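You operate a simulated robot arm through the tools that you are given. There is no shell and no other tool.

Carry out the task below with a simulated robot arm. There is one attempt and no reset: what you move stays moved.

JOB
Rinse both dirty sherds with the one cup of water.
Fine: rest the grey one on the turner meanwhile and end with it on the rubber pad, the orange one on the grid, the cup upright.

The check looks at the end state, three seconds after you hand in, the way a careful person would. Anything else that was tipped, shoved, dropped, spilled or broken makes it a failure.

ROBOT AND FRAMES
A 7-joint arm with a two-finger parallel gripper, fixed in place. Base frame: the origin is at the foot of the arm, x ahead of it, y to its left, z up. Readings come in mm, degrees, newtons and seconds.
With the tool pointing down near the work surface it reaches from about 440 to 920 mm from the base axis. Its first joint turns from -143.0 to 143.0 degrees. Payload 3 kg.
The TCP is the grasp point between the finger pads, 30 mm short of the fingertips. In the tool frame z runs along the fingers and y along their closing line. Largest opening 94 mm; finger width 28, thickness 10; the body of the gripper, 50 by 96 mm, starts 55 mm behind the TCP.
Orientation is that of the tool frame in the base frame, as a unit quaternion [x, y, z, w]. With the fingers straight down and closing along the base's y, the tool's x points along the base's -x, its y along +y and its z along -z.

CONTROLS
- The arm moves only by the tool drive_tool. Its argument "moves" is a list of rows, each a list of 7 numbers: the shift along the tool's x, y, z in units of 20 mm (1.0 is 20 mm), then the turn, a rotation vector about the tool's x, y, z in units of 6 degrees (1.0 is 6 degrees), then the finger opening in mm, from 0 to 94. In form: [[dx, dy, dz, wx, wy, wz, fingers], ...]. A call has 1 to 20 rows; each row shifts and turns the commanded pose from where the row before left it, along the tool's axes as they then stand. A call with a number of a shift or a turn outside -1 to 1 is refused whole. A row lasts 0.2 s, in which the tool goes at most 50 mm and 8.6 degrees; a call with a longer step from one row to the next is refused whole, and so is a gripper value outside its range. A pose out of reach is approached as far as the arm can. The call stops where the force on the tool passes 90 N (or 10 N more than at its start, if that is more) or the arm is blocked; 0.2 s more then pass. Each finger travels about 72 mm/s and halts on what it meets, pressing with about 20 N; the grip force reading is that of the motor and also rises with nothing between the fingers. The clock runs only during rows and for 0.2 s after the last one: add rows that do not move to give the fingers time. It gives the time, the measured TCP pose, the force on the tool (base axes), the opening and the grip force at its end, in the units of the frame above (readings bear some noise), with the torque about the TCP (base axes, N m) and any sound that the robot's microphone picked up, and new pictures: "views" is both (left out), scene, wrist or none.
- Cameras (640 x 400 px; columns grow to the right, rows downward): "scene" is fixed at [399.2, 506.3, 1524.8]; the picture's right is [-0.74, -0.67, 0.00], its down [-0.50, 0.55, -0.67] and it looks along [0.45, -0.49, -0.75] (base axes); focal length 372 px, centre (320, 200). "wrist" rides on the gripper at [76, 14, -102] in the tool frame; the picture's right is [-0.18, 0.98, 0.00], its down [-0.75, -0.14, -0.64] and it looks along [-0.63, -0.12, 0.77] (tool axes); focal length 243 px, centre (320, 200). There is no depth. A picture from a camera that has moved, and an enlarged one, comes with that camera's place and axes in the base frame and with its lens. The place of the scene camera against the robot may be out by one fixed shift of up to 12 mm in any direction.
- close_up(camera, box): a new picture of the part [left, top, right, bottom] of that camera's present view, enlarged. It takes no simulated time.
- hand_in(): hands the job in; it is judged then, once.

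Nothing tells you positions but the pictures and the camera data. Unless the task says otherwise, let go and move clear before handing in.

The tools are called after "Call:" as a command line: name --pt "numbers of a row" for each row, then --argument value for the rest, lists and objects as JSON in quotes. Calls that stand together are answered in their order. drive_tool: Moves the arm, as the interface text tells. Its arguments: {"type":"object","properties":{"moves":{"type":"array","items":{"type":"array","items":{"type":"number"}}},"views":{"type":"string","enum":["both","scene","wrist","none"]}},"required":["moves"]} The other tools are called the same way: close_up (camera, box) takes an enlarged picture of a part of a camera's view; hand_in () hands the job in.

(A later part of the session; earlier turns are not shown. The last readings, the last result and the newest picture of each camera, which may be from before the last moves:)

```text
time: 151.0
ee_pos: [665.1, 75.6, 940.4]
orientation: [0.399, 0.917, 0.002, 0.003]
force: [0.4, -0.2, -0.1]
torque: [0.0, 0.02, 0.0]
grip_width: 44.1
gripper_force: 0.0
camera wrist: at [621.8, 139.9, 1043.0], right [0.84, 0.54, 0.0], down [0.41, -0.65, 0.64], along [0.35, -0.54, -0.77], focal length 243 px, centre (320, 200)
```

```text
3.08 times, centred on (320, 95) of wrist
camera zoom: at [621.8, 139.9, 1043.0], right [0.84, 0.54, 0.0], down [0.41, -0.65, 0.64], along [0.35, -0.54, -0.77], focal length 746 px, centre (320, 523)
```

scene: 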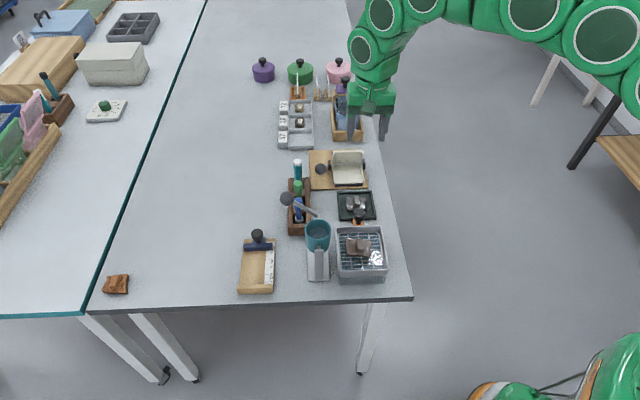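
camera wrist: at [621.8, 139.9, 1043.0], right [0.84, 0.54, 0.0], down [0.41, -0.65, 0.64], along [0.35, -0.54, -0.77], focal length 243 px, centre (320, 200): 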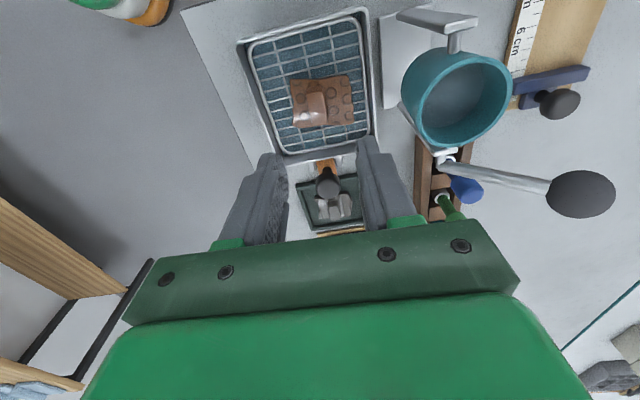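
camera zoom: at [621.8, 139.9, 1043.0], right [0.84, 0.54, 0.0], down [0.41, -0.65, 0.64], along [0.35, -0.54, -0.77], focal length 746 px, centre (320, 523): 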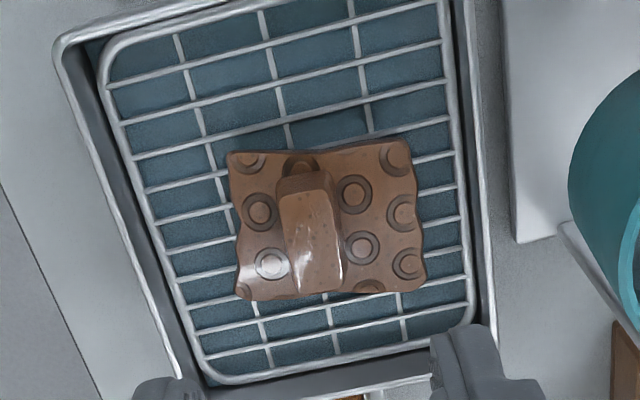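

The orange sherd is vivid and speckled, which is clearly clean by comparison. I'll pick it up.

Call:
drive_tool --pt "0 -0.13 0.95 0 0 0 44" --pt "0 0 0.95 0 0 0 44" --pt "0 0 0.95 0 0 0 44" --pt "0 0 0.95 0 0 0 44" --pt "0 0 0.7 0 0 0 44" --pt "0 0 0 0 0 0 44" --views "wrist"

Call:
close_up --camera "wrist" --box '[240, 60, 400, 240]'

Call:
close_up --camera "scene" --box '[335, 215, 395, 275]'

```text
time: 152.4
ee_pos: [663.5, 74.6, 851.4]
orientation: [0.399, 0.917, 0.002, 0.003]
force: [0.4, -0.5, -0.3]
torque: [0.0, 0.0, -0.02]
grip_width: 43.9
gripper_force: 0.1
camera wrist: at [621.3, 140.7, 953.0], right [0.84, 0.54, 0.01], down [0.41, -0.65, 0.64], along [0.35, -0.54, -0.77], focal length 243 px, centre (320, 200)
```

wrist: 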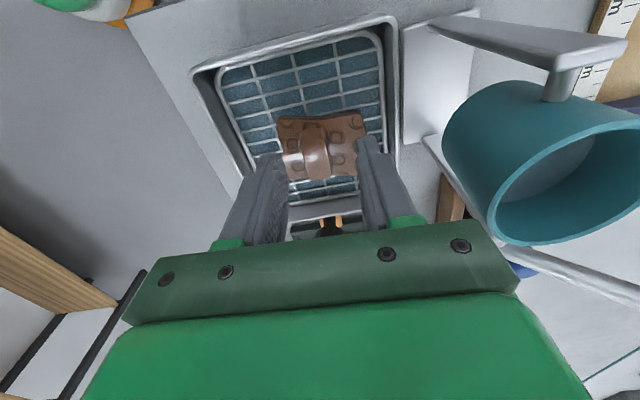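

```text
2.22 times, centred on (320, 150) of wrist
camera zoom: at [621.3, 140.7, 953.0], right [0.84, 0.54, 0.01], down [0.41, -0.65, 0.64], along [0.35, -0.54, -0.77], focal length 539 px, centre (320, 311)
```

zoom: 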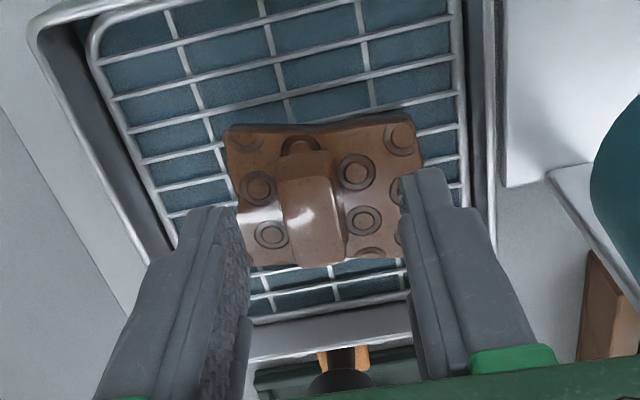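

```text
6.67 times, centred on (365, 245) of scene
camera zoom: at [399.2, 506.3, 1524.8], right [-0.74, -0.67, 0.0], down [-0.5, 0.55, -0.67], along [0.45, -0.49, -0.75], focal length 2479 px, centre (20, -100)
```

zoom: 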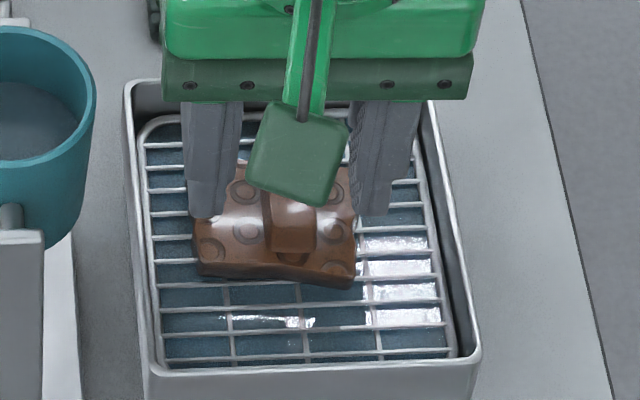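

Call:
drive_tool --pt "0 -0.06 0.3 0 0 0 40" --pt "0 0 0.24 0 0 0 40" --pt "0 0 0 0 0 0 40" --views "none"

Call:
drive_tool --pt "0 0 0 0 0 0 28" --pt "0 0 0 0 0 0 18" --pt "0 0 0 0 0 0 10" --pt "0 0 0 0 0 0 10" --pt "0 0 0 0 0 0 10" --views "none"

Call:
drive_tool --pt "0 0 -0.3 0 0 0 10" --pt "0 0 -0.6 0 0 0 10" --pt "0 0 -0.9 0 0 0 10" --pt "0 0 -0.95 0 0 0 10" --pt "0 0 -0.95 0 0 0 10" --pt "0 0 -0.95 0 0 0 10" --pt "0 0 0 0 0 0 10" --views "both"

```text
time: 153.2
ee_pos: [662.0, 73.4, 840.0]
orientation: [0.398, 0.917, 0.001, 0.003]
force: [0.1, 0.9, 0.1]
torque: [-0.02, 0.03, -0.02]
grip_width: 39.8
gripper_force: 0.1
```

```text
time: 154.4
ee_pos: [661.2, 73.5, 840.6]
orientation: [0.399, 0.917, 0.001, 0.003]
force: [-0.3, -0.5, 0.3]
torque: [-0.03, -0.03, -0.02]
grip_width: 16.2
gripper_force: 19.3
```

```text
time: 156.0
ee_pos: [661.6, 74.8, 933.2]
orientation: [0.399, 0.917, 0.001, 0.002]
force: [-0.4, 0.0, -0.7]
torque: [-0.03, 0.0, 0.0]
grip_width: 16.1
gripper_force: 20.1
camera wrist: at [619.8, 139.4, 1035.8], right [0.84, 0.54, 0.0], down [0.41, -0.65, 0.64], along [0.35, -0.54, -0.77], focal length 243 px, centre (320, 200)
```

scene: 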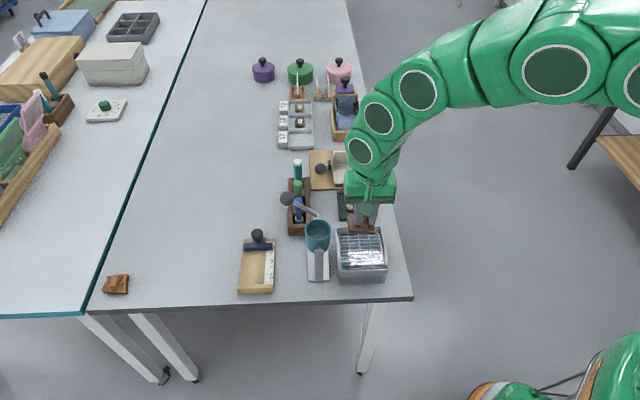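
wrist: 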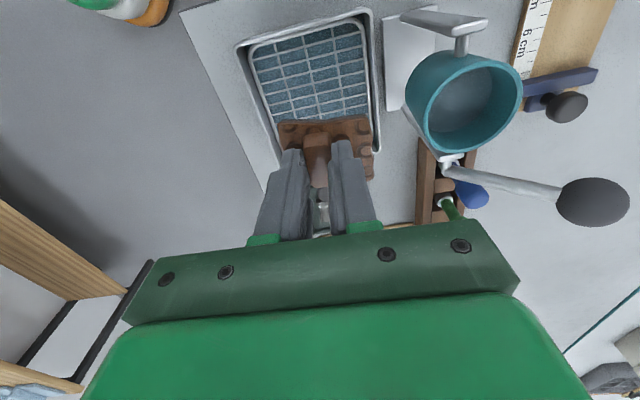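

Orange is held. I'll carry it to the turner.

Call:
drive_tool --pt "-0.969 0.024 0 0 0 0 10" --pt "-0.969 0.024 0 0 0 0 10" --pt "-0.969 0.024 0 0 0 0 10" --pt "-0.969 0.024 0 0 0 0 10" --pt "-0.969 0.024 0 0 0 0 10" --pt "-0.969 0.024 0 0 0 0 10" --pt "-0.969 0.024 0 0 0 0 10" --pt "-0.969 0.024 0 0 0 0 10" --pt "-0.969 0.024 0 0 0 0 10" --pt "-0.969 0.024 0 0 0 0 10" --pt "-0.969 0.024 0 0 0 0 10" --pt "-0.969 0.024 0 0 0 0 10" --pt "-0.969 0.024 0 0 0 0 10" --pt "-0.969 0.024 0 0 0 0 10" --pt "-0.969 0.024 0 0 0 0 10" --pt "0 0 0 0 0 0 10" --views "none"

Call:
close_up --camera "wrist" --box '[200, 0, 440, 230]'

Call:
close_up --camera "scene" --box '[300, 120, 390, 220]'

```text
time: 159.4
ee_pos: [865.4, -134.7, 933.1]
orientation: [0.399, 0.917, 0.001, 0.002]
force: [0.1, -0.7, 0.3]
torque: [-0.01, 0.03, 0.0]
grip_width: 16.2
gripper_force: 19.4
```

```text
1.74 times, centred on (320, 115) of wrist
camera zoom: at [823.8, -69.1, 1034.8], right [0.84, 0.54, 0.0], down [0.41, -0.65, 0.64], along [0.35, -0.54, -0.77], focal length 422 px, centre (320, 348)
```

zoom: 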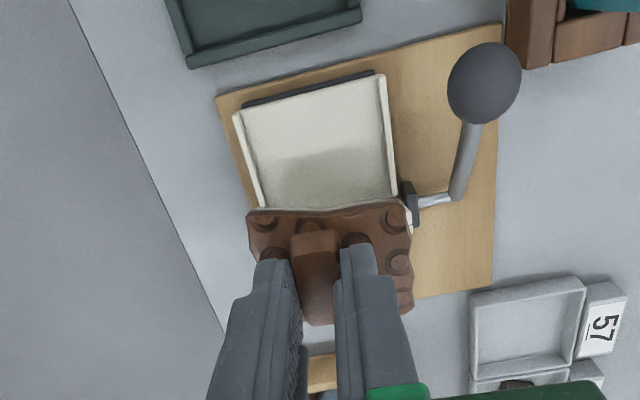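

```text
4.00 times, centred on (345, 170) of scene
camera zoom: at [399.2, 506.3, 1524.8], right [-0.74, -0.67, 0.0], down [-0.5, 0.55, -0.67], along [0.45, -0.49, -0.75], focal length 1487 px, centre (220, 320)
```

zoom: 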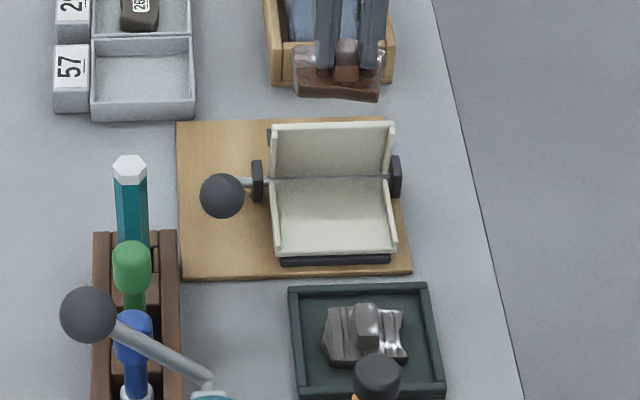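

Call:
drive_tool --pt "0.15 -0.05 0.95 0 0 0 10" --pt "0 0 0.95 0 0 0 10" --pt "0 0 0.95 0 0 0 10" --pt "0 0 0.95 0 0 0 10" --pt "0 0 0.95 0 0 0 10" --pt "0 0 0.95 0 0 0 10" --pt "0 0 0.25 0 0 0 10" --pt "0 0 0 0 0 0 10" --views "none"

Call:
close_up --camera "scene" --box '[310, 140, 380, 200]'

```text
time: 161.2
ee_pos: [863.6, -134.4, 813.9]
orientation: [0.399, 0.917, 0.002, 0.002]
force: [0.2, 0.8, -0.4]
torque: [0.0, 0.01, 0.02]
grip_width: 16.6
gripper_force: 20.3
```

```text
6.67 times, centred on (345, 170) of scene
camera zoom: at [399.2, 506.3, 1524.8], right [-0.74, -0.67, 0.0], down [-0.5, 0.55, -0.67], along [0.45, -0.49, -0.75], focal length 2479 px, centre (153, 400)
```

zoom: 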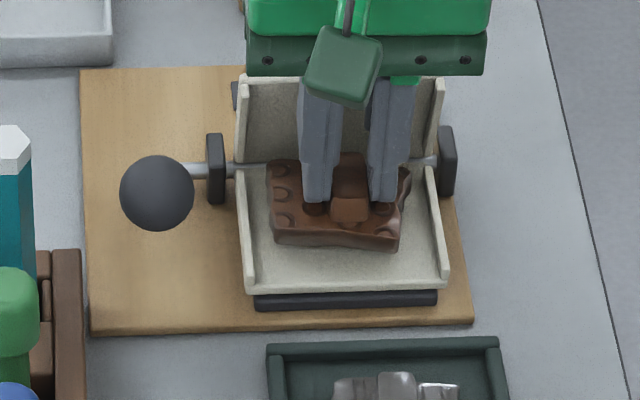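

Call:
drive_tool --pt "0 0 0.2 0 0 0 10" --pt "0 0 0 0 0 0 10" --views "none"

Call:
drive_tool --pt "0 0 0.1 0 0 0 10" --pt "0 0 0 0 0 0 10" --views "none"

```text
time: 161.8
ee_pos: [864.1, -133.8, 810.0]
orientation: [0.399, 0.917, 0.002, 0.003]
force: [-0.1, -0.2, -0.3]
torque: [0.0, -0.02, -0.01]
grip_width: 16.3
gripper_force: 19.8
```

```text
time: 162.4
ee_pos: [862.6, -132.9, 807.3]
orientation: [0.399, 0.917, 0.001, 0.002]
force: [-0.3, 0.8, -1.0]
torque: [-0.02, -0.02, 0.01]
grip_width: 16.5
gripper_force: 20.3
```

Call:
drive_tool --pt "0 0 0.07 0 0 0 10" --pt "0 0 0 0 0 0 10" --views "none"

Call:
drive_tool --pt "0 0 0.06 0 0 0 10" --pt "0 0 0 0 0 0 10" --views "none"

```text
time: 163.0
ee_pos: [863.4, -132.6, 807.4]
orientation: [0.399, 0.917, 0.001, 0.002]
force: [0.1, -1.1, 5.1]
torque: [-0.06, -0.08, -0.01]
grip_width: 16.3
gripper_force: 19.7
```

```text
time: 163.6
ee_pos: [862.9, -134.0, 806.9]
orientation: [0.399, 0.917, 0.002, 0.003]
force: [2.8, -1.9, 11.9]
torque: [-0.08, -0.13, -0.04]
grip_width: 16.2
gripper_force: 20.1
```

Seated at 12 N. I'll open in small increments and leave straight up.

Call:
drive_tool --pt "0 0 0 0 0 0 18" --pt "0 0 0 0 0 0 20" --pt "0 0 0 0 0 0 22" --pt "0 0 0 0 0 0 22" --views "none"

Call:
drive_tool --pt "0 0 -0.2 0 0 0 24" --pt "0 0 -0.5 0 0 0 28" --pt "0 0 -0.9 0 0 0 40" --pt "0 0 -0.95 0 0 0 44" --pt "0 0 -0.95 0 0 0 44" --pt "0 0 -0.95 0 0 0 44" --pt "0 0 -0.5 0 0 0 44" --pt "0 0 0 0 0 0 44" --views "wrist"

Call:
close_up --camera "scene" --box '[310, 140, 380, 200]'

Call:
close_up --camera "wrist" --box '[250, 30, 390, 160]'

```text
time: 164.6
ee_pos: [861.7, -133.0, 807.0]
orientation: [0.399, 0.917, 0.002, 0.002]
force: [-0.4, 0.1, 0.7]
torque: [0.04, 0.01, -0.02]
grip_width: 21.9
gripper_force: 0.0
```

```text
time: 166.4
ee_pos: [862.1, -132.1, 905.6]
orientation: [0.399, 0.917, 0.002, 0.003]
force: [-0.1, 0.2, 0.2]
torque: [0.03, 0.04, -0.01]
grip_width: 43.9
gripper_force: 0.1
camera wrist: at [820.7, -67.6, 1007.7], right [0.84, 0.54, 0.01], down [0.41, -0.65, 0.64], along [0.35, -0.54, -0.77], focal length 243 px, centre (320, 200)
```

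wrist: 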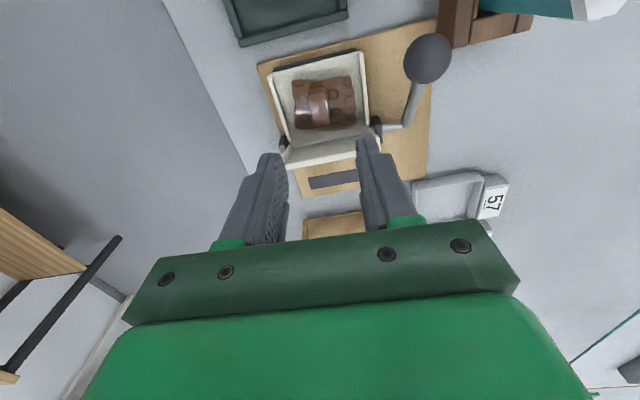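

```text
6.67 times, centred on (345, 170) of scene
camera zoom: at [399.2, 506.3, 1524.8], right [-0.74, -0.67, 0.0], down [-0.5, 0.55, -0.67], along [0.45, -0.49, -0.75], focal length 2479 px, centre (153, 400)
```

zoom: 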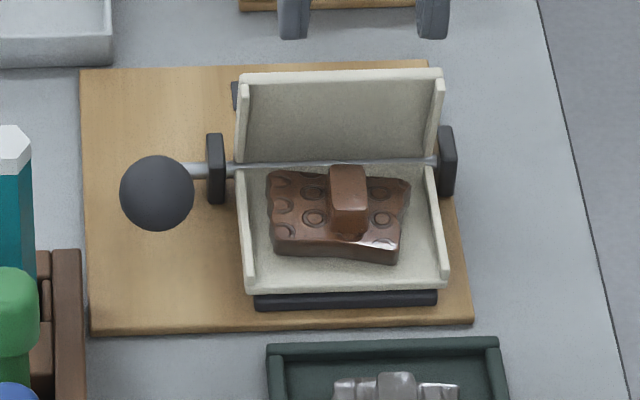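

```text
3.08 times, centred on (320, 95) of wrist
camera zoom: at [820.7, -67.6, 1007.7], right [0.84, 0.54, 0.01], down [0.41, -0.65, 0.64], along [0.35, -0.54, -0.77], focal length 746 px, centre (320, 523)
```

zoom: 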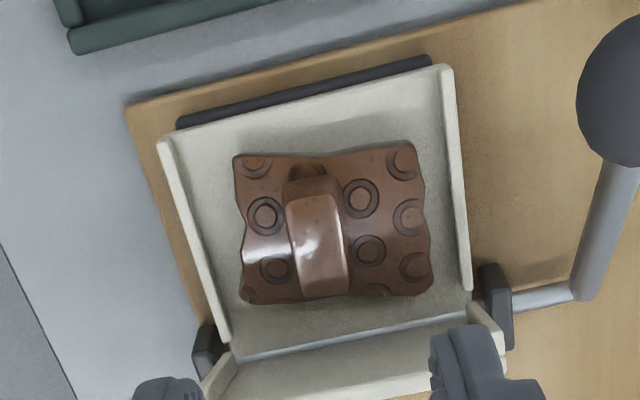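

Orange rests on the turner. Now the grey one from the pad.

Call:
drive_tool --pt "0.883 -0.12 0 0 0 0 44" --pt "0.883 -0.12 0 0 0 0 44" --pt "0.883 -0.12 0 0 0 0 44" --pt "0.883 -0.12 0 0 0 0 44" --pt "0.883 -0.12 0 0 0 0 44" --pt "0.883 -0.12 0 0 0 -0.05 44" --pt "0 0 0.95 0 0 0 44" --pt "0 0 0.95 0 0 0 44" --pt "0 0 0.95 0 0 0 44" --pt "0 0 0.95 0 0 0 44" --pt "0 0 0.9 0 0 0 44" --pt "0 0 0 0 0 0 44" --views "none"

Call:
close_up --camera "wrist" --box '[240, 60, 400, 240]'

Call:
close_up --camera "scene" --box '[330, 170, 390, 230]'

```text
time: 169.0
ee_pos: [781.2, -66.7, 810.5]
orientation: [0.397, 0.918, 0.0, 0.002]
force: [0.8, 0.0, -0.4]
torque: [-0.01, -0.03, -0.01]
grip_width: 43.7
gripper_force: 0.0
```

```text
2.22 times, centred on (320, 150) of wrist
camera zoom: at [739.1, -1.6, 913.1], right [0.84, 0.54, 0.01], down [0.41, -0.65, 0.64], along [0.35, -0.54, -0.77], focal length 539 px, centre (320, 311)
```

zoom: 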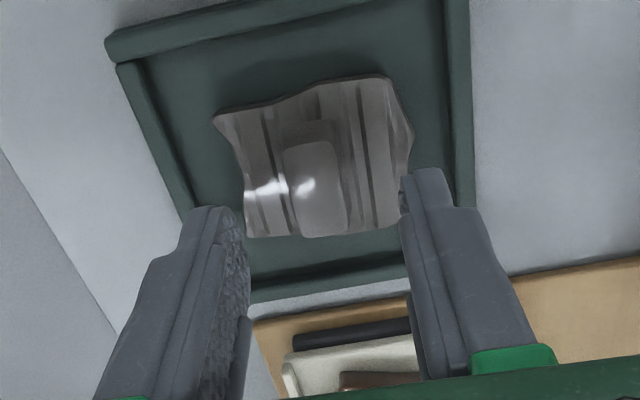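

```text
6.67 times, centred on (360, 200) of scene
camera zoom: at [399.2, 506.3, 1524.8], right [-0.74, -0.67, 0.0], down [-0.5, 0.55, -0.67], along [0.45, -0.49, -0.75], focal length 2479 px, centre (53, 200)
```

zoom: 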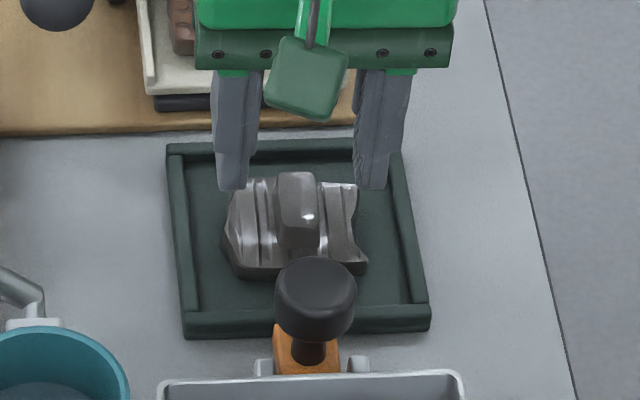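

Call:
drive_tool --pt "0.17 -0.03 0 0 0 0 40" --pt "0 0 0.5 0 0 0 36" --pt "0 0 0.3 0 0 0 34" --pt "0 0 0 0 0 0 34" --views "none"

Call:
drive_tool --pt "0 0 0.17 0 0 0 34" --pt "0 0 0 0 0 0 34" --views "none"

Call:
close_up --camera "scene" --box '[335, 175, 385, 225]'

Call:
close_up --camera "wrist" --box '[240, 60, 400, 240]'

```text
time: 170.0
ee_pos: [778.8, -61.7, 794.9]
orientation: [0.397, 0.918, 0.002, 0.003]
force: [0.2, 0.9, 0.1]
torque: [0.02, -0.04, -0.01]
grip_width: 34.1
gripper_force: 0.1
```

```text
time: 170.6
ee_pos: [778.2, -63.2, 790.4]
orientation: [0.396, 0.918, 0.002, 0.003]
force: [0.0, 0.0, 0.2]
torque: [0.0, 0.02, 0.0]
grip_width: 34.0
gripper_force: 0.0
```

```text
8.00 times, centred on (360, 200) of scene
camera zoom: at [399.2, 506.3, 1524.8], right [-0.74, -0.67, 0.0], down [-0.5, 0.55, -0.67], along [0.45, -0.49, -0.75], focal length 2974 px, centre (0, 200)
```

zoom: 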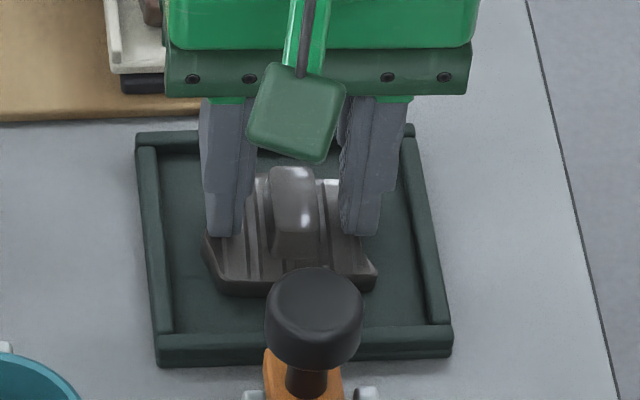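

```text
2.22 times, centred on (320, 150) of wrist
camera zoom: at [736.9, 2.0, 893.5], right [0.84, 0.54, 0.01], down [0.41, -0.65, 0.64], along [0.35, -0.54, -0.77], focal length 539 px, centre (320, 311)
```

zoom: 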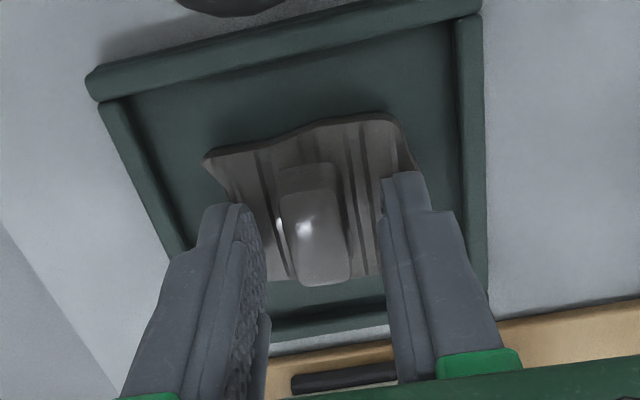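

Call:
drive_tool --pt "0 0 0 0 0 0 26" --pt "0 0 0 0 0 0 18" --pt "0 0 0 0 0 0 10" --pt "0 0 0 0 0 0 10" --pt "0 0 0 0 0 0 10" --views "none"

Call:
drive_tool --pt "0 0 -0.3 0 0 0 10" --pt "0 0 -0.6 0 0 0 10" --pt "0 0 -0.95 0 0 0 10" --pt "0 0 -0.95 0 0 0 10" --pt "0 0 -0.95 0 0 0 10" --pt "0 0 -0.95 0 0 0 10" --pt "0 0 -0.95 0 0 0 10" --pt "0 0 -0.95 0 0 0 10" --pt "0 0 -0.95 0 0 0 10" --pt "0 0 0 0 0 0 10" --views "wrist"

Call:
close_up --camera "scene" --box '[320, 140, 400, 240]'

```text
time: 171.8
ee_pos: [780.0, -62.5, 792.4]
orientation: [0.396, 0.918, 0.002, 0.003]
force: [0.5, -0.9, 0.3]
torque: [-0.02, -0.04, -0.03]
grip_width: 16.3
gripper_force: 20.2
```

```text
time: 174.0
ee_pos: [776.0, -60.3, 942.5]
orientation: [0.396, 0.918, 0.002, 0.002]
force: [0.6, 1.2, -0.1]
torque: [-0.01, 0.01, 0.03]
grip_width: 16.0
gripper_force: 20.1
camera wrist: at [733.8, 3.0, 1044.8], right [0.84, 0.54, 0.01], down [0.41, -0.65, 0.64], along [0.35, -0.54, -0.77], focal length 243 px, centre (320, 200)
```

wrist: 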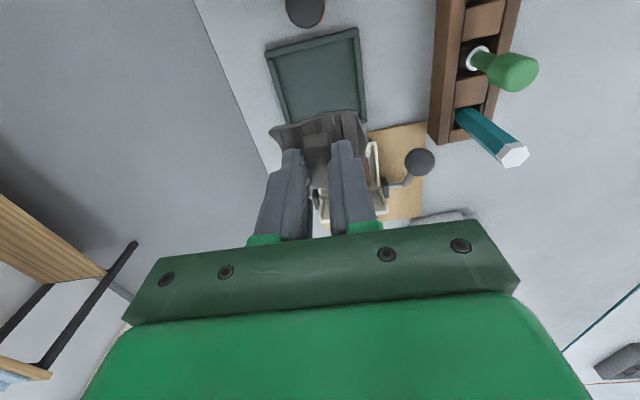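

```text
4.00 times, centred on (360, 190) of scene
camera zoom: at [399.2, 506.3, 1524.8], right [-0.74, -0.67, 0.0], down [-0.5, 0.55, -0.67], along [0.45, -0.49, -0.75], focal length 1487 px, centre (160, 240)
```

zoom: 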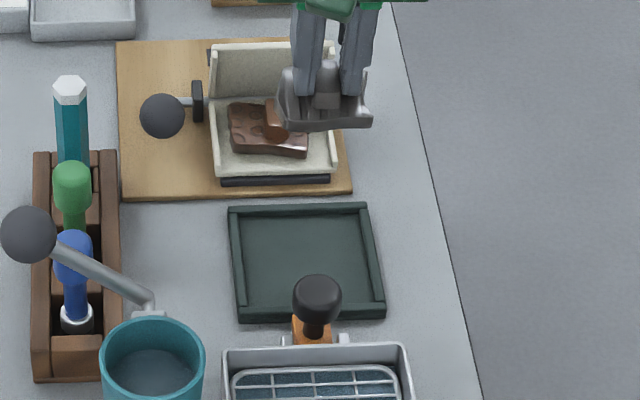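

Call:
drive_tool --pt "0.888 0.044 0 0 0 0 10" --pt "0.888 0.044 0 0 0 0 10" --pt "0.888 0.044 0 0 0 0 10" --pt "0.888 0.044 0 0 0 0 10" --pt "0.888 0.044 0 0 0 0 10" --pt "0.888 0.044 0 0 0 0 10" --pt "0.888 0.044 0 0 0 0 10" --pt "0.888 0.044 0 0 0 0 10" --pt "0.888 0.044 0 0 0 0 10" --pt "0.888 0.044 0 0 0 0 10" --pt "0 0 0.95 0 0 0 10" --pt "0 0 0.95 0 0 0 10" --pt "0 0 0.95 0 0 0 10" --pt "0 0 0.95 0 0 0 10" --pt "0 0 0 0 0 0 10" --views "none"

Call:
close_up --camera "scene" --box '[330, 205, 400, 285]'

Call:
close_up --camera "wrist" --box '[200, 0, 440, 230]'

```text
time: 177.2
ee_pos: [663.3, 72.3, 865.5]
orientation: [0.396, 0.918, 0.002, 0.003]
force: [-0.4, 0.3, -0.4]
torque: [-0.02, 0.03, -0.01]
grip_width: 16.3
gripper_force: 19.5
```

```text
5.00 times, centred on (365, 245) of scene
camera zoom: at [399.2, 506.3, 1524.8], right [-0.74, -0.67, 0.0], down [-0.5, 0.55, -0.67], along [0.45, -0.49, -0.75], focal length 1859 px, centre (95, -25)
```

zoom: 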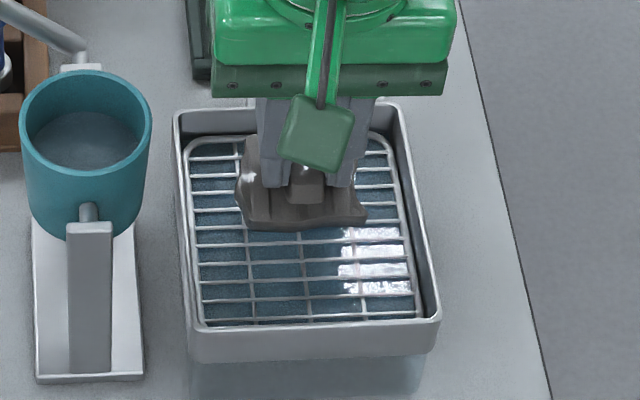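

```text
1.74 times, centred on (320, 115) of wrist
camera zoom: at [620.5, 136.0, 968.5], right [0.84, 0.54, 0.01], down [0.41, -0.65, 0.64], along [0.35, -0.54, -0.77], focal length 422 px, centre (320, 348)
```

zoom: 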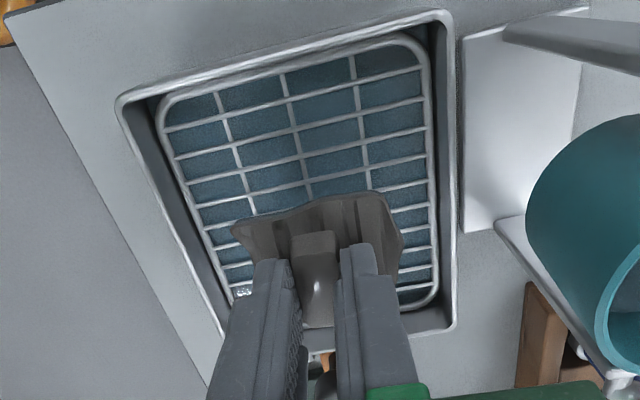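

Call:
drive_tool --pt "0.2 0.15 0 0 0 0 10" --pt "0 0 0.5 0 0 0 10" --pt "0 0 0.4 0 0 0 10" --pt "0 0 0 0 0 0 10" --views "none"

Call:
drive_tool --pt "0 0 0.12 0 0 0 10" --pt "0 0 0 0 0 0 10" --views "none"

Call:
drive_tool --pt "0 0 0.1 0 0 0 10" --pt "0 0 0 0 0 0 10" --views "none"

```text
time: 178.2
ee_pos: [660.5, 76.1, 848.1]
orientation: [0.396, 0.918, 0.001, 0.003]
force: [-0.2, 0.0, -0.3]
torque: [0.01, 0.0, 0.02]
grip_width: 16.0
gripper_force: 20.2
```

```text
time: 178.8
ee_pos: [659.1, 78.6, 844.3]
orientation: [0.397, 0.918, 0.002, 0.003]
force: [0.8, -0.6, -1.0]
torque: [0.01, 0.0, -0.01]
grip_width: 16.1
gripper_force: 19.7
```

```text
time: 179.4
ee_pos: [660.7, 77.9, 843.7]
orientation: [0.396, 0.918, 0.002, 0.003]
force: [0.3, 0.2, -1.2]
torque: [-0.02, 0.03, -0.02]
grip_width: 16.4
gripper_force: 20.4
```

Call:
drive_tool --pt "0 0 0.08 0 0 0 10" --pt "0 0 0 0 0 0 10" --views "none"

Call:
drive_tool --pt "0 0 0.06 0 0 0 10" --pt "0 0 0 0 0 0 10" --views "none"

```text
time: 180.0
ee_pos: [661.1, 78.5, 840.3]
orientation: [0.397, 0.918, 0.002, 0.003]
force: [0.1, -0.2, -0.9]
torque: [-0.02, 0.0, 0.0]
grip_width: 16.1
gripper_force: 20.1
```

```text
time: 180.6
ee_pos: [660.2, 78.7, 839.7]
orientation: [0.396, 0.918, 0.003, 0.003]
force: [-0.2, -0.1, -1.2]
torque: [-0.02, -0.01, 0.01]
grip_width: 16.3
gripper_force: 19.9
```

Call:
drive_tool --pt "0 0 0.06 0 0 0 10" --pt "0 0 0 0 0 0 10" --views "none"

Call:
close_up --camera "scene" --box '[335, 220, 395, 275]'

```text
time: 181.2
ee_pos: [660.5, 76.5, 839.7]
orientation: [0.396, 0.918, 0.001, 0.003]
force: [-1.9, -0.9, 3.0]
torque: [0.05, -0.05, 0.03]
grip_width: 16.3
gripper_force: 20.1
```

```text
7.27 times, centred on (365, 248) of scene
camera zoom: at [399.2, 506.3, 1524.8], right [-0.74, -0.67, 0.0], down [-0.5, 0.55, -0.67], along [0.45, -0.49, -0.75], focal length 2704 px, centre (-7, -146)
```

zoom: 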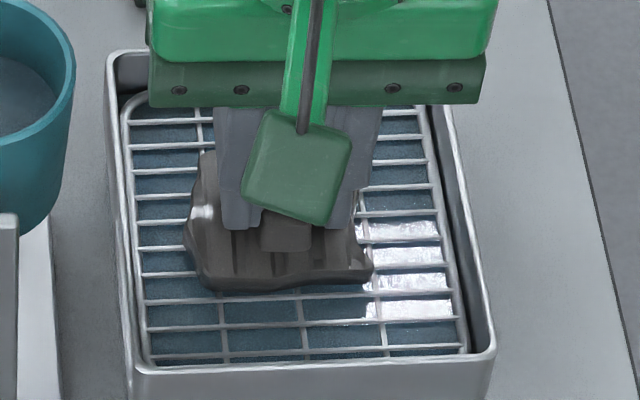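

Call:
drive_tool --pt "0 0 0.04 0 0 0 10" --pt "0 0 0 0 0 0 10" --views "none"

Call:
drive_tool --pt "0 0 0 0 0 0 18" --pt "0 0 0 0 0 0 20" --pt "0 0 0 0 0 0 22" --pt "0 0 -0.1 0 0 0 22" --views "none"

Call:
drive_tool --pt "0 0 -0.2 0 0 0 24" --pt "0 0 -0.5 0 0 0 28" --pt "0 0 -0.95 0 0 0 40" --pt "0 0 -0.95 0 0 0 60" --pt "0 0 -0.95 0 0 0 80" --pt "0 0 -0.95 0 0 0 94" --pt "0 0 -0.95 0 0 0 94" --pt "0 0 -0.95 0 0 0 94" --pt "0 0 -0.95 0 0 0 94" --pt "0 0 -0.95 0 0 0 94" --views "wrist"

Call:
close_up --camera "scene" --box '[340, 230, 384, 270]'

```text
time: 181.8
ee_pos: [660.3, 78.7, 839.4]
orientation: [0.396, 0.918, 0.002, 0.003]
force: [1.2, -3.1, 11.7]
torque: [-0.06, 0.04, -0.04]
grip_width: 16.0
gripper_force: 20.3
```

```text
time: 182.8
ee_pos: [659.3, 78.8, 841.8]
orientation: [0.396, 0.918, 0.002, 0.002]
force: [-0.1, 0.5, 0.1]
torque: [0.02, -0.03, -0.02]
grip_width: 21.8
gripper_force: 0.1
```

```text
time: 185.0
ee_pos: [660.1, 77.7, 1006.2]
orientation: [0.396, 0.918, 0.001, 0.002]
force: [0.0, 0.3, -0.4]
torque: [0.0, 0.03, -0.03]
grip_width: 94.0
gripper_force: 0.0
camera wrist: at [617.4, 142.6, 1109.5], right [0.84, 0.54, 0.0], down [0.41, -0.65, 0.64], along [0.35, -0.54, -0.77], focal length 243 px, centre (320, 200)
```

wrist: 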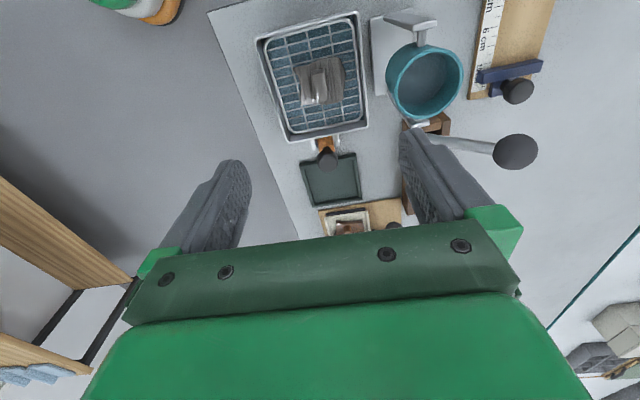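

```text
10.00 times, centred on (362, 250) of scene
camera zoom: at [399.2, 506.3, 1524.8], right [-0.74, -0.67, 0.0], down [-0.5, 0.55, -0.67], along [0.45, -0.49, -0.75], focal length 3718 px, centre (-100, -300)
```

zoom: 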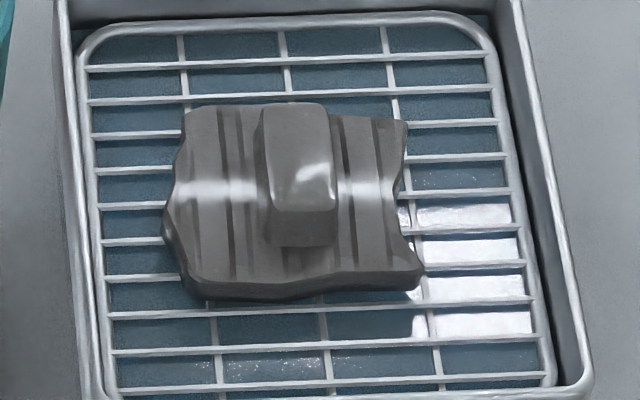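

Grey is on the grid, still with its taupe film. I'm returning to the lever.

Call:
drive_tool --pt "-0.327 0.917 0 0 0 0 94" --pt "-0.327 0.917 0 0 0 0 94" --pt "-0.327 0.917 0 0 0 0 94" --pt "-0.327 0.917 0 0 0 0 94" --pt "-0.327 0.917 0 0 0 0 94" --pt "-0.327 0.917 0 0 0 0 94" --pt "-0.327 0.917 0 0 0 0 94" --pt "-0.327 0.917 0 0 0 0 94" --pt "-0.327 0.917 0 0 0 0 94" --views "none"

Call:
drive_tool --pt "0 0 0 0 0 -0.955 94" --pt "0 0 0 0 0 -0.955 94" --pt "0 0 0 0 0 -0.955 94" --pt "0 0 0 0 0 -0.955 94" --pt "0 0 0 0 0 -0.955 94" --pt "0 0 0 0 0 -0.955 94" --pt "0 0 0 0 0 -0.955 94" --pt "0 0 0 0 0 -0.955 94" --pt "0 0 0 0 0 -0.955 94" --pt "0 0 0 0 0 -0.955 94" --pt "0 0 0 0 0 -0.955 94" --pt "0 0 0 0 0 -0.955 94" --pt "0 0 0 0 0 -0.955 94" --pt "0 0 0 0 0 -0.955 94" --pt "0 0 0 0 0 -0.955 94" --pt "0 0 0 0 0 -0.955 94" --pt "0 0 0 0 0 0 94" --views "wrist"

```text
time: 187.0
ee_pos: [821.3, 147.0, 1006.7]
orientation: [0.396, 0.918, 0.001, 0.001]
force: [-0.6, -0.4, 0.0]
torque: [-0.02, -0.01, 0.0]
grip_width: 94.0
gripper_force: 0.1
```

```text
time: 190.6
ee_pos: [819.9, 147.0, 1007.5]
orientation: [-0.383, 0.924, -0.001, 0.003]
force: [0.2, 0.3, 0.2]
torque: [0.01, 0.03, -0.01]
grip_width: 93.7
gripper_force: 0.0
camera wrist: at [755.6, 103.0, 1109.4], right [-0.56, 0.83, 0.0], down [0.63, 0.43, 0.65], along [0.53, 0.36, -0.76], focal length 243 px, centre (320, 200)
```

wrist: 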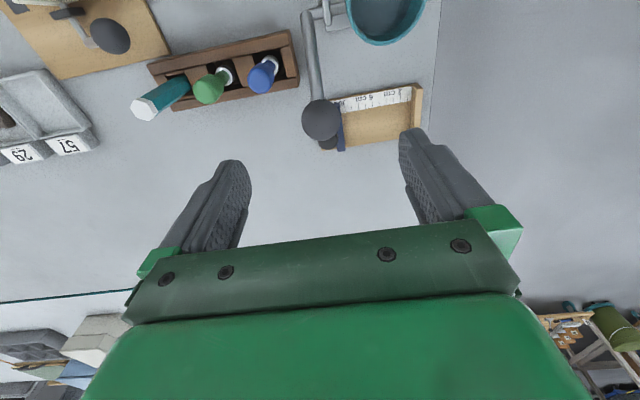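

Call:
drive_tool --pt "0 0.04 0.84 0 0 0 94" --pt "0 0 0.84 0 0 0 94" --pt "0 0 0.84 0 0 0 94" --pt "0 0 0.84 0 0 0 94" --pt "0 0 0.84 0 0 0 94" --pt "0 0 0 0 0 0 60" --pt "0 0 0 0 0 0 40" --pt "0 0 0 0 0 0 26" --pt "0 0 0 0 0 0 26" --pt "0 0 0 0 0 0 26" --views "none"

```text
time: 192.8
ee_pos: [818.9, 148.4, 924.3]
orientation: [-0.382, 0.924, -0.001, 0.003]
force: [10.5, -10.6, 3.5]
torque: [-0.18, 0.09, 0.01]
grip_width: 34.5
gripper_force: 7.5
```

Call:
drive_tool --pt "0 -0.08 0 0 0 0 26" --pt "0 0 0 0 0 0 26" --pt "0 0 0 0 0 0 26" --views "none"

```text
time: 193.6
ee_pos: [818.7, 148.5, 922.1]
orientation: [-0.382, 0.924, -0.001, 0.002]
force: [8.5, -6.7, 6.1]
torque: [-0.04, -0.1, 0.03]
grip_width: 32.0
gripper_force: 4.8
```

Call:
drive_tool --pt "0 -0.07 0 0 0 0 26" --pt "0 0 0 0 0 0 26" --pt "0 0 0 0 0 0 26" --views "none"

```text
time: 194.4
ee_pos: [820.0, 148.2, 922.0]
orientation: [-0.383, 0.924, 0.0, 0.002]
force: [-41.1, 3.5, 16.2]
torque: [-0.7, 1.03, 0.08]
grip_width: 31.5
gripper_force: 44.9
```

Call:
drive_tool --pt "0.505 0.05 -0.555 0 0 0 26" --pt "0.59 0 -0.46 0 0 0 26" --pt "0.665 0 -0.345 0 0 0 26" --pt "0.715 0 -0.23 0 0 0 26" --pt "0.74 0 -0.1 0 0 0 26" --pt "0.5 0 -0.02 0 0 0 26" --pt "0.3 0 0.03 0 0 0 26" --pt "0 0 0 0 0 0 26" --views "none"

Call:
close_up --camera "scene" --box '[290, 200, 400, 285]'

```text
time: 196.2
ee_pos: [764.1, 92.1, 957.0]
orientation: [-0.383, 0.924, 0.0, 0.003]
force: [-1.4, 23.3, 0.9]
torque: [1.11, -0.93, 0.01]
grip_width: 31.5
gripper_force: 45.3
```

```text
4.71 times, centred on (345, 242) of scene
camera zoom: at [399.2, 506.3, 1524.8], right [-0.74, -0.67, 0.0], down [-0.5, 0.55, -0.67], along [0.45, -0.49, -0.75], focal length 1750 px, centre (202, 0)
```

zoom: 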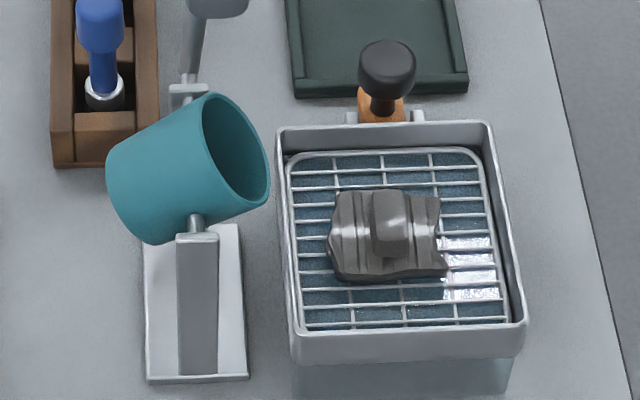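

Call:
drive_tool --pt "0.25 0.03 0.02 0 0 0 26" --pt "0.25 0 0.05 0 0 0 26" --pt "0.24 0 0.05 0 0 0 26" --views "none"

Call:
close_up --camera "scene" --box '[290, 200, 400, 285]'

```text
time: 197.0
ee_pos: [753.6, 82.4, 953.8]
orientation: [-0.383, 0.924, -0.001, 0.003]
force: [-9.3, 31.6, -0.7]
torque: [1.17, -0.95, -0.02]
grip_width: 31.7
gripper_force: 45.2
```

```text
4.71 times, centred on (345, 242) of scene
camera zoom: at [399.2, 506.3, 1524.8], right [-0.74, -0.67, 0.0], down [-0.5, 0.55, -0.67], along [0.45, -0.49, -0.75], focal length 1750 px, centre (202, 0)
```

zoom: 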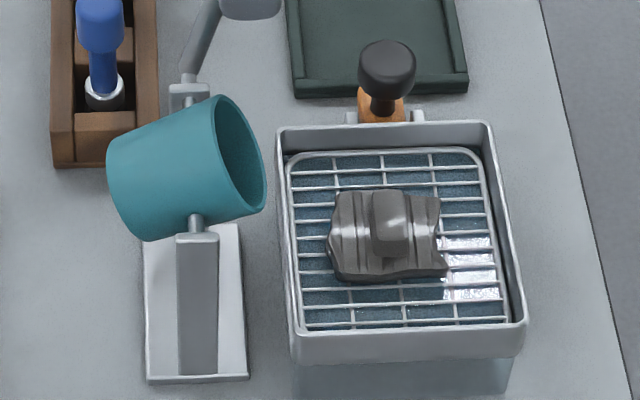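

Call:
drive_tool --pt "0.2 0.06 0.04 0 0 0 26" --pt "0.2 0 0.06 0 0 0 26" --views "none"

Call:
close_up --camera "scene" --box '[290, 200, 400, 285]'

```text
time: 197.6
ee_pos: [747.1, 76.7, 952.2]
orientation: [-0.383, 0.924, 0.0, 0.003]
force: [-4.0, 22.4, 5.3]
torque: [1.05, -0.94, 0.09]
grip_width: 31.8
gripper_force: 44.9
```

```text
4.71 times, centred on (345, 242) of scene
camera zoom: at [399.2, 506.3, 1524.8], right [-0.74, -0.67, 0.0], down [-0.5, 0.55, -0.67], along [0.45, -0.49, -0.75], focal length 1750 px, centre (202, 0)
```

zoom: 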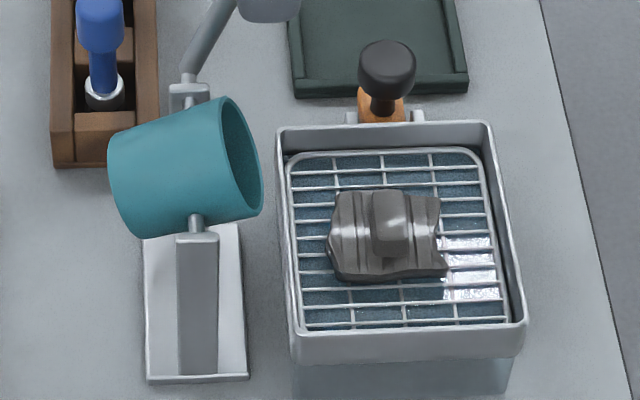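

Call:
drive_tool --pt "0.2 0.03 0.08 0 0 0 26" --views "none"

Call:
close_up --camera "scene" --box '[290, 200, 400, 285]'

```text
time: 198.0
ee_pos: [743.4, 71.0, 950.8]
orientation: [-0.383, 0.924, -0.001, 0.002]
force: [-6.2, -1.7, 5.0]
torque: [-0.11, 0.25, -0.03]
grip_width: 32.0
gripper_force: 22.7
```

```text
4.71 times, centred on (345, 242) of scene
camera zoom: at [399.2, 506.3, 1524.8], right [-0.74, -0.67, 0.0], down [-0.5, 0.55, -0.67], along [0.45, -0.49, -0.75], focal length 1750 px, centre (202, 0)
```

zoom: 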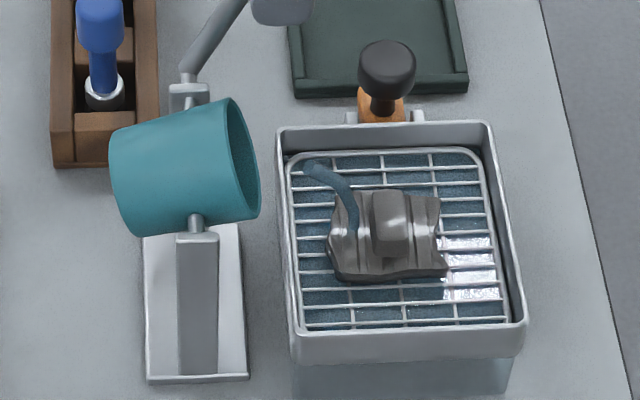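

Pouring on the grey sherd now. I'll hold and watch for its clean look.

Call:
drive_tool --pt "0 0 0 0 0 0 26" --pt "0 0 0 0 0 0 26" --views "none"

Call:
close_up --camera "scene" --box '[340, 230, 384, 270]'

Call:
drive_tool --pt "0 0 0 0 0 0 26" --pt "0 0 0 0 0 0 26" --views "none"

Call:
close_up --camera "scene" --box '[340, 230, 384, 270]'

```text
time: 198.6
ee_pos: [743.1, 72.3, 950.6]
orientation: [-0.382, 0.924, -0.001, 0.003]
force: [-3.5, -20.1, 3.2]
torque: [-0.92, 0.82, -0.14]
grip_width: 31.9
gripper_force: 44.9
```

```text
10.00 times, centred on (362, 250) of scene
camera zoom: at [399.2, 506.3, 1524.8], right [-0.74, -0.67, 0.0], down [-0.5, 0.55, -0.67], along [0.45, -0.49, -0.75], focal length 3718 px, centre (-100, -300)
```

zoom: 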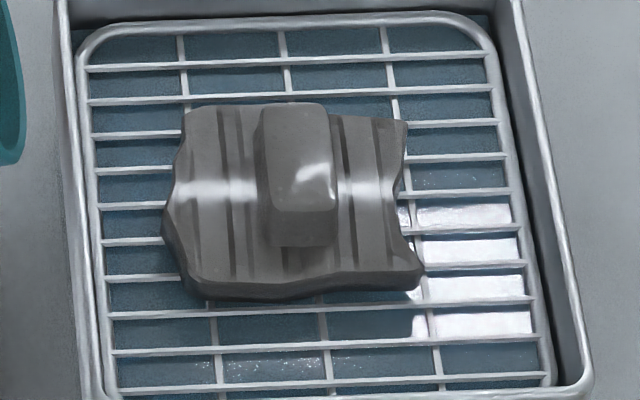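

```text
time: 199.2
ee_pos: [743.9, 72.6, 950.6]
orientation: [-0.382, 0.924, -0.001, 0.003]
force: [5.8, -26.7, 2.1]
torque: [-1.06, 0.71, -0.31]
grip_width: 31.4
gripper_force: 44.7
```

```text
10.00 times, centred on (362, 250) of scene
camera zoom: at [399.2, 506.3, 1524.8], right [-0.74, -0.67, 0.0], down [-0.5, 0.55, -0.67], along [0.45, -0.49, -0.75], focal length 3718 px, centre (-100, -300)
```

zoom: 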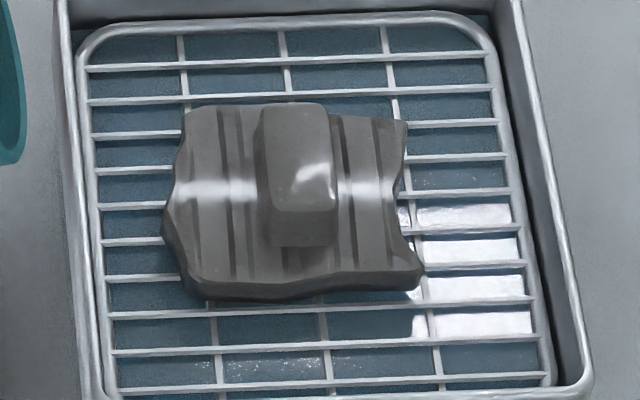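

Call:
drive_tool --pt "0.2 0 0.11 0 0 0 26" --pt "0 0 0 0 0 0 26" --views "none"

Call:
close_up --camera "scene" --box '[290, 200, 400, 285]'

Call:
drive_tool --pt "0 0 0 0 0 0 26" --pt "0 0 0 0 0 0 26" --views "none"

Call:
close_up --camera "scene" --box '[290, 200, 400, 285]'

```text
time: 199.8
ee_pos: [741.8, 70.3, 949.6]
orientation: [-0.382, 0.924, -0.001, 0.004]
force: [31.0, -17.8, 17.8]
torque: [0.88, -1.29, -0.13]
grip_width: 31.9
gripper_force: 44.6
```

```text
4.71 times, centred on (345, 242) of scene
camera zoom: at [399.2, 506.3, 1524.8], right [-0.74, -0.67, 0.0], down [-0.5, 0.55, -0.67], along [0.45, -0.49, -0.75], focal length 1750 px, centre (202, 0)
```

zoom: 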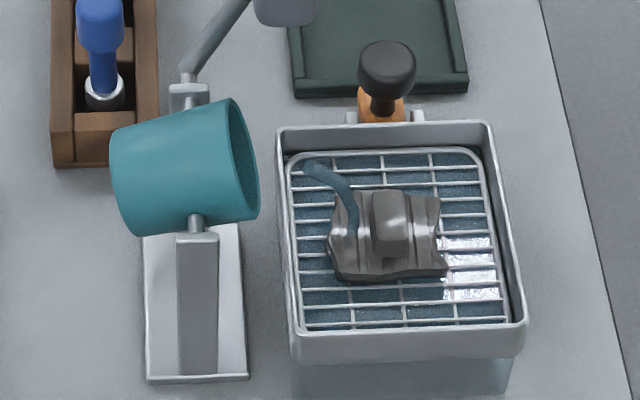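

```text
time: 200.4
ee_pos: [741.1, 69.1, 950.1]
orientation: [-0.382, 0.924, 0.0, 0.003]
force: [29.6, -23.7, 23.0]
torque: [0.81, -1.38, -0.13]
grip_width: 31.7
gripper_force: 44.6
```

```text
4.71 times, centred on (345, 242) of scene
camera zoom: at [399.2, 506.3, 1524.8], right [-0.74, -0.67, 0.0], down [-0.5, 0.55, -0.67], along [0.45, -0.49, -0.75], focal length 1750 px, centre (202, 0)
```

zoom: 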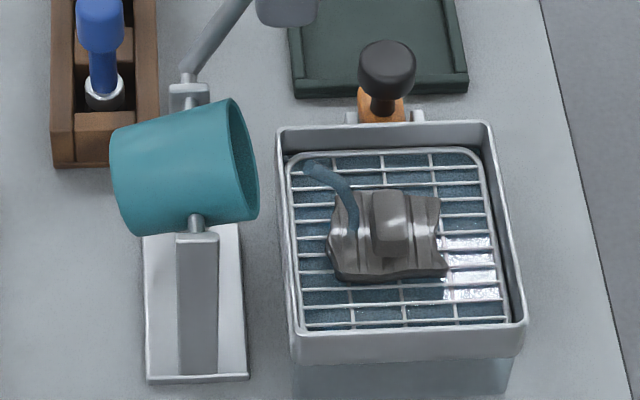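

Call:
drive_tool --pt "0.1 -0.08 0.0 0 0 0 26" --pt "0.15 0 0.1 0 0 0 26" --pt "0 0 0 0 0 0 26" --views "none"

Call:
close_up --camera "scene" --box '[290, 200, 400, 285]'

Call:
close_up --camera "scene" --box '[340, 230, 384, 270]'

```text
time: 201.2
ee_pos: [737.2, 67.0, 946.4]
orientation: [-0.383, 0.924, 0.0, 0.002]
force: [10.5, -9.1, 26.9]
torque: [0.8, -1.06, -0.08]
grip_width: 31.7
gripper_force: 44.2
```

```text
4.71 times, centred on (345, 242) of scene
camera zoom: at [399.2, 506.3, 1524.8], right [-0.74, -0.67, 0.0], down [-0.5, 0.55, -0.67], along [0.45, -0.49, -0.75], focal length 1750 px, centre (202, 0)
```

zoom: 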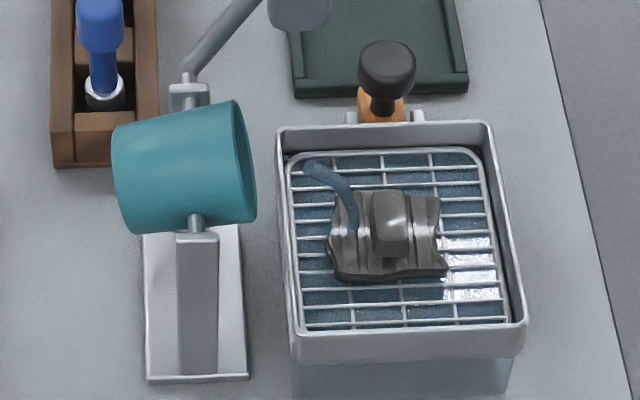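

```text
10.00 times, centred on (362, 250) of scene
camera zoom: at [399.2, 506.3, 1524.8], right [-0.74, -0.67, 0.0], down [-0.5, 0.55, -0.67], along [0.45, -0.49, -0.75], focal length 3718 px, centre (-100, -300)
```

zoom: 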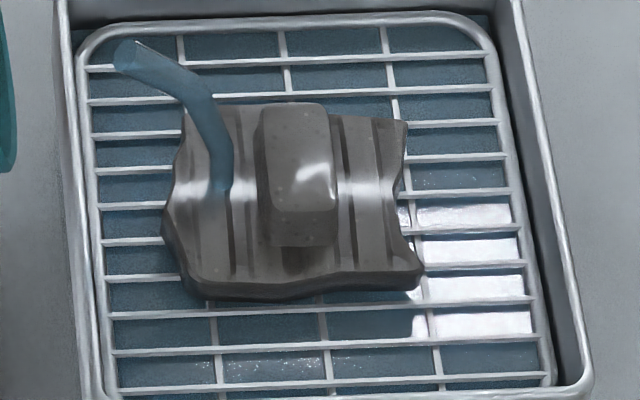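

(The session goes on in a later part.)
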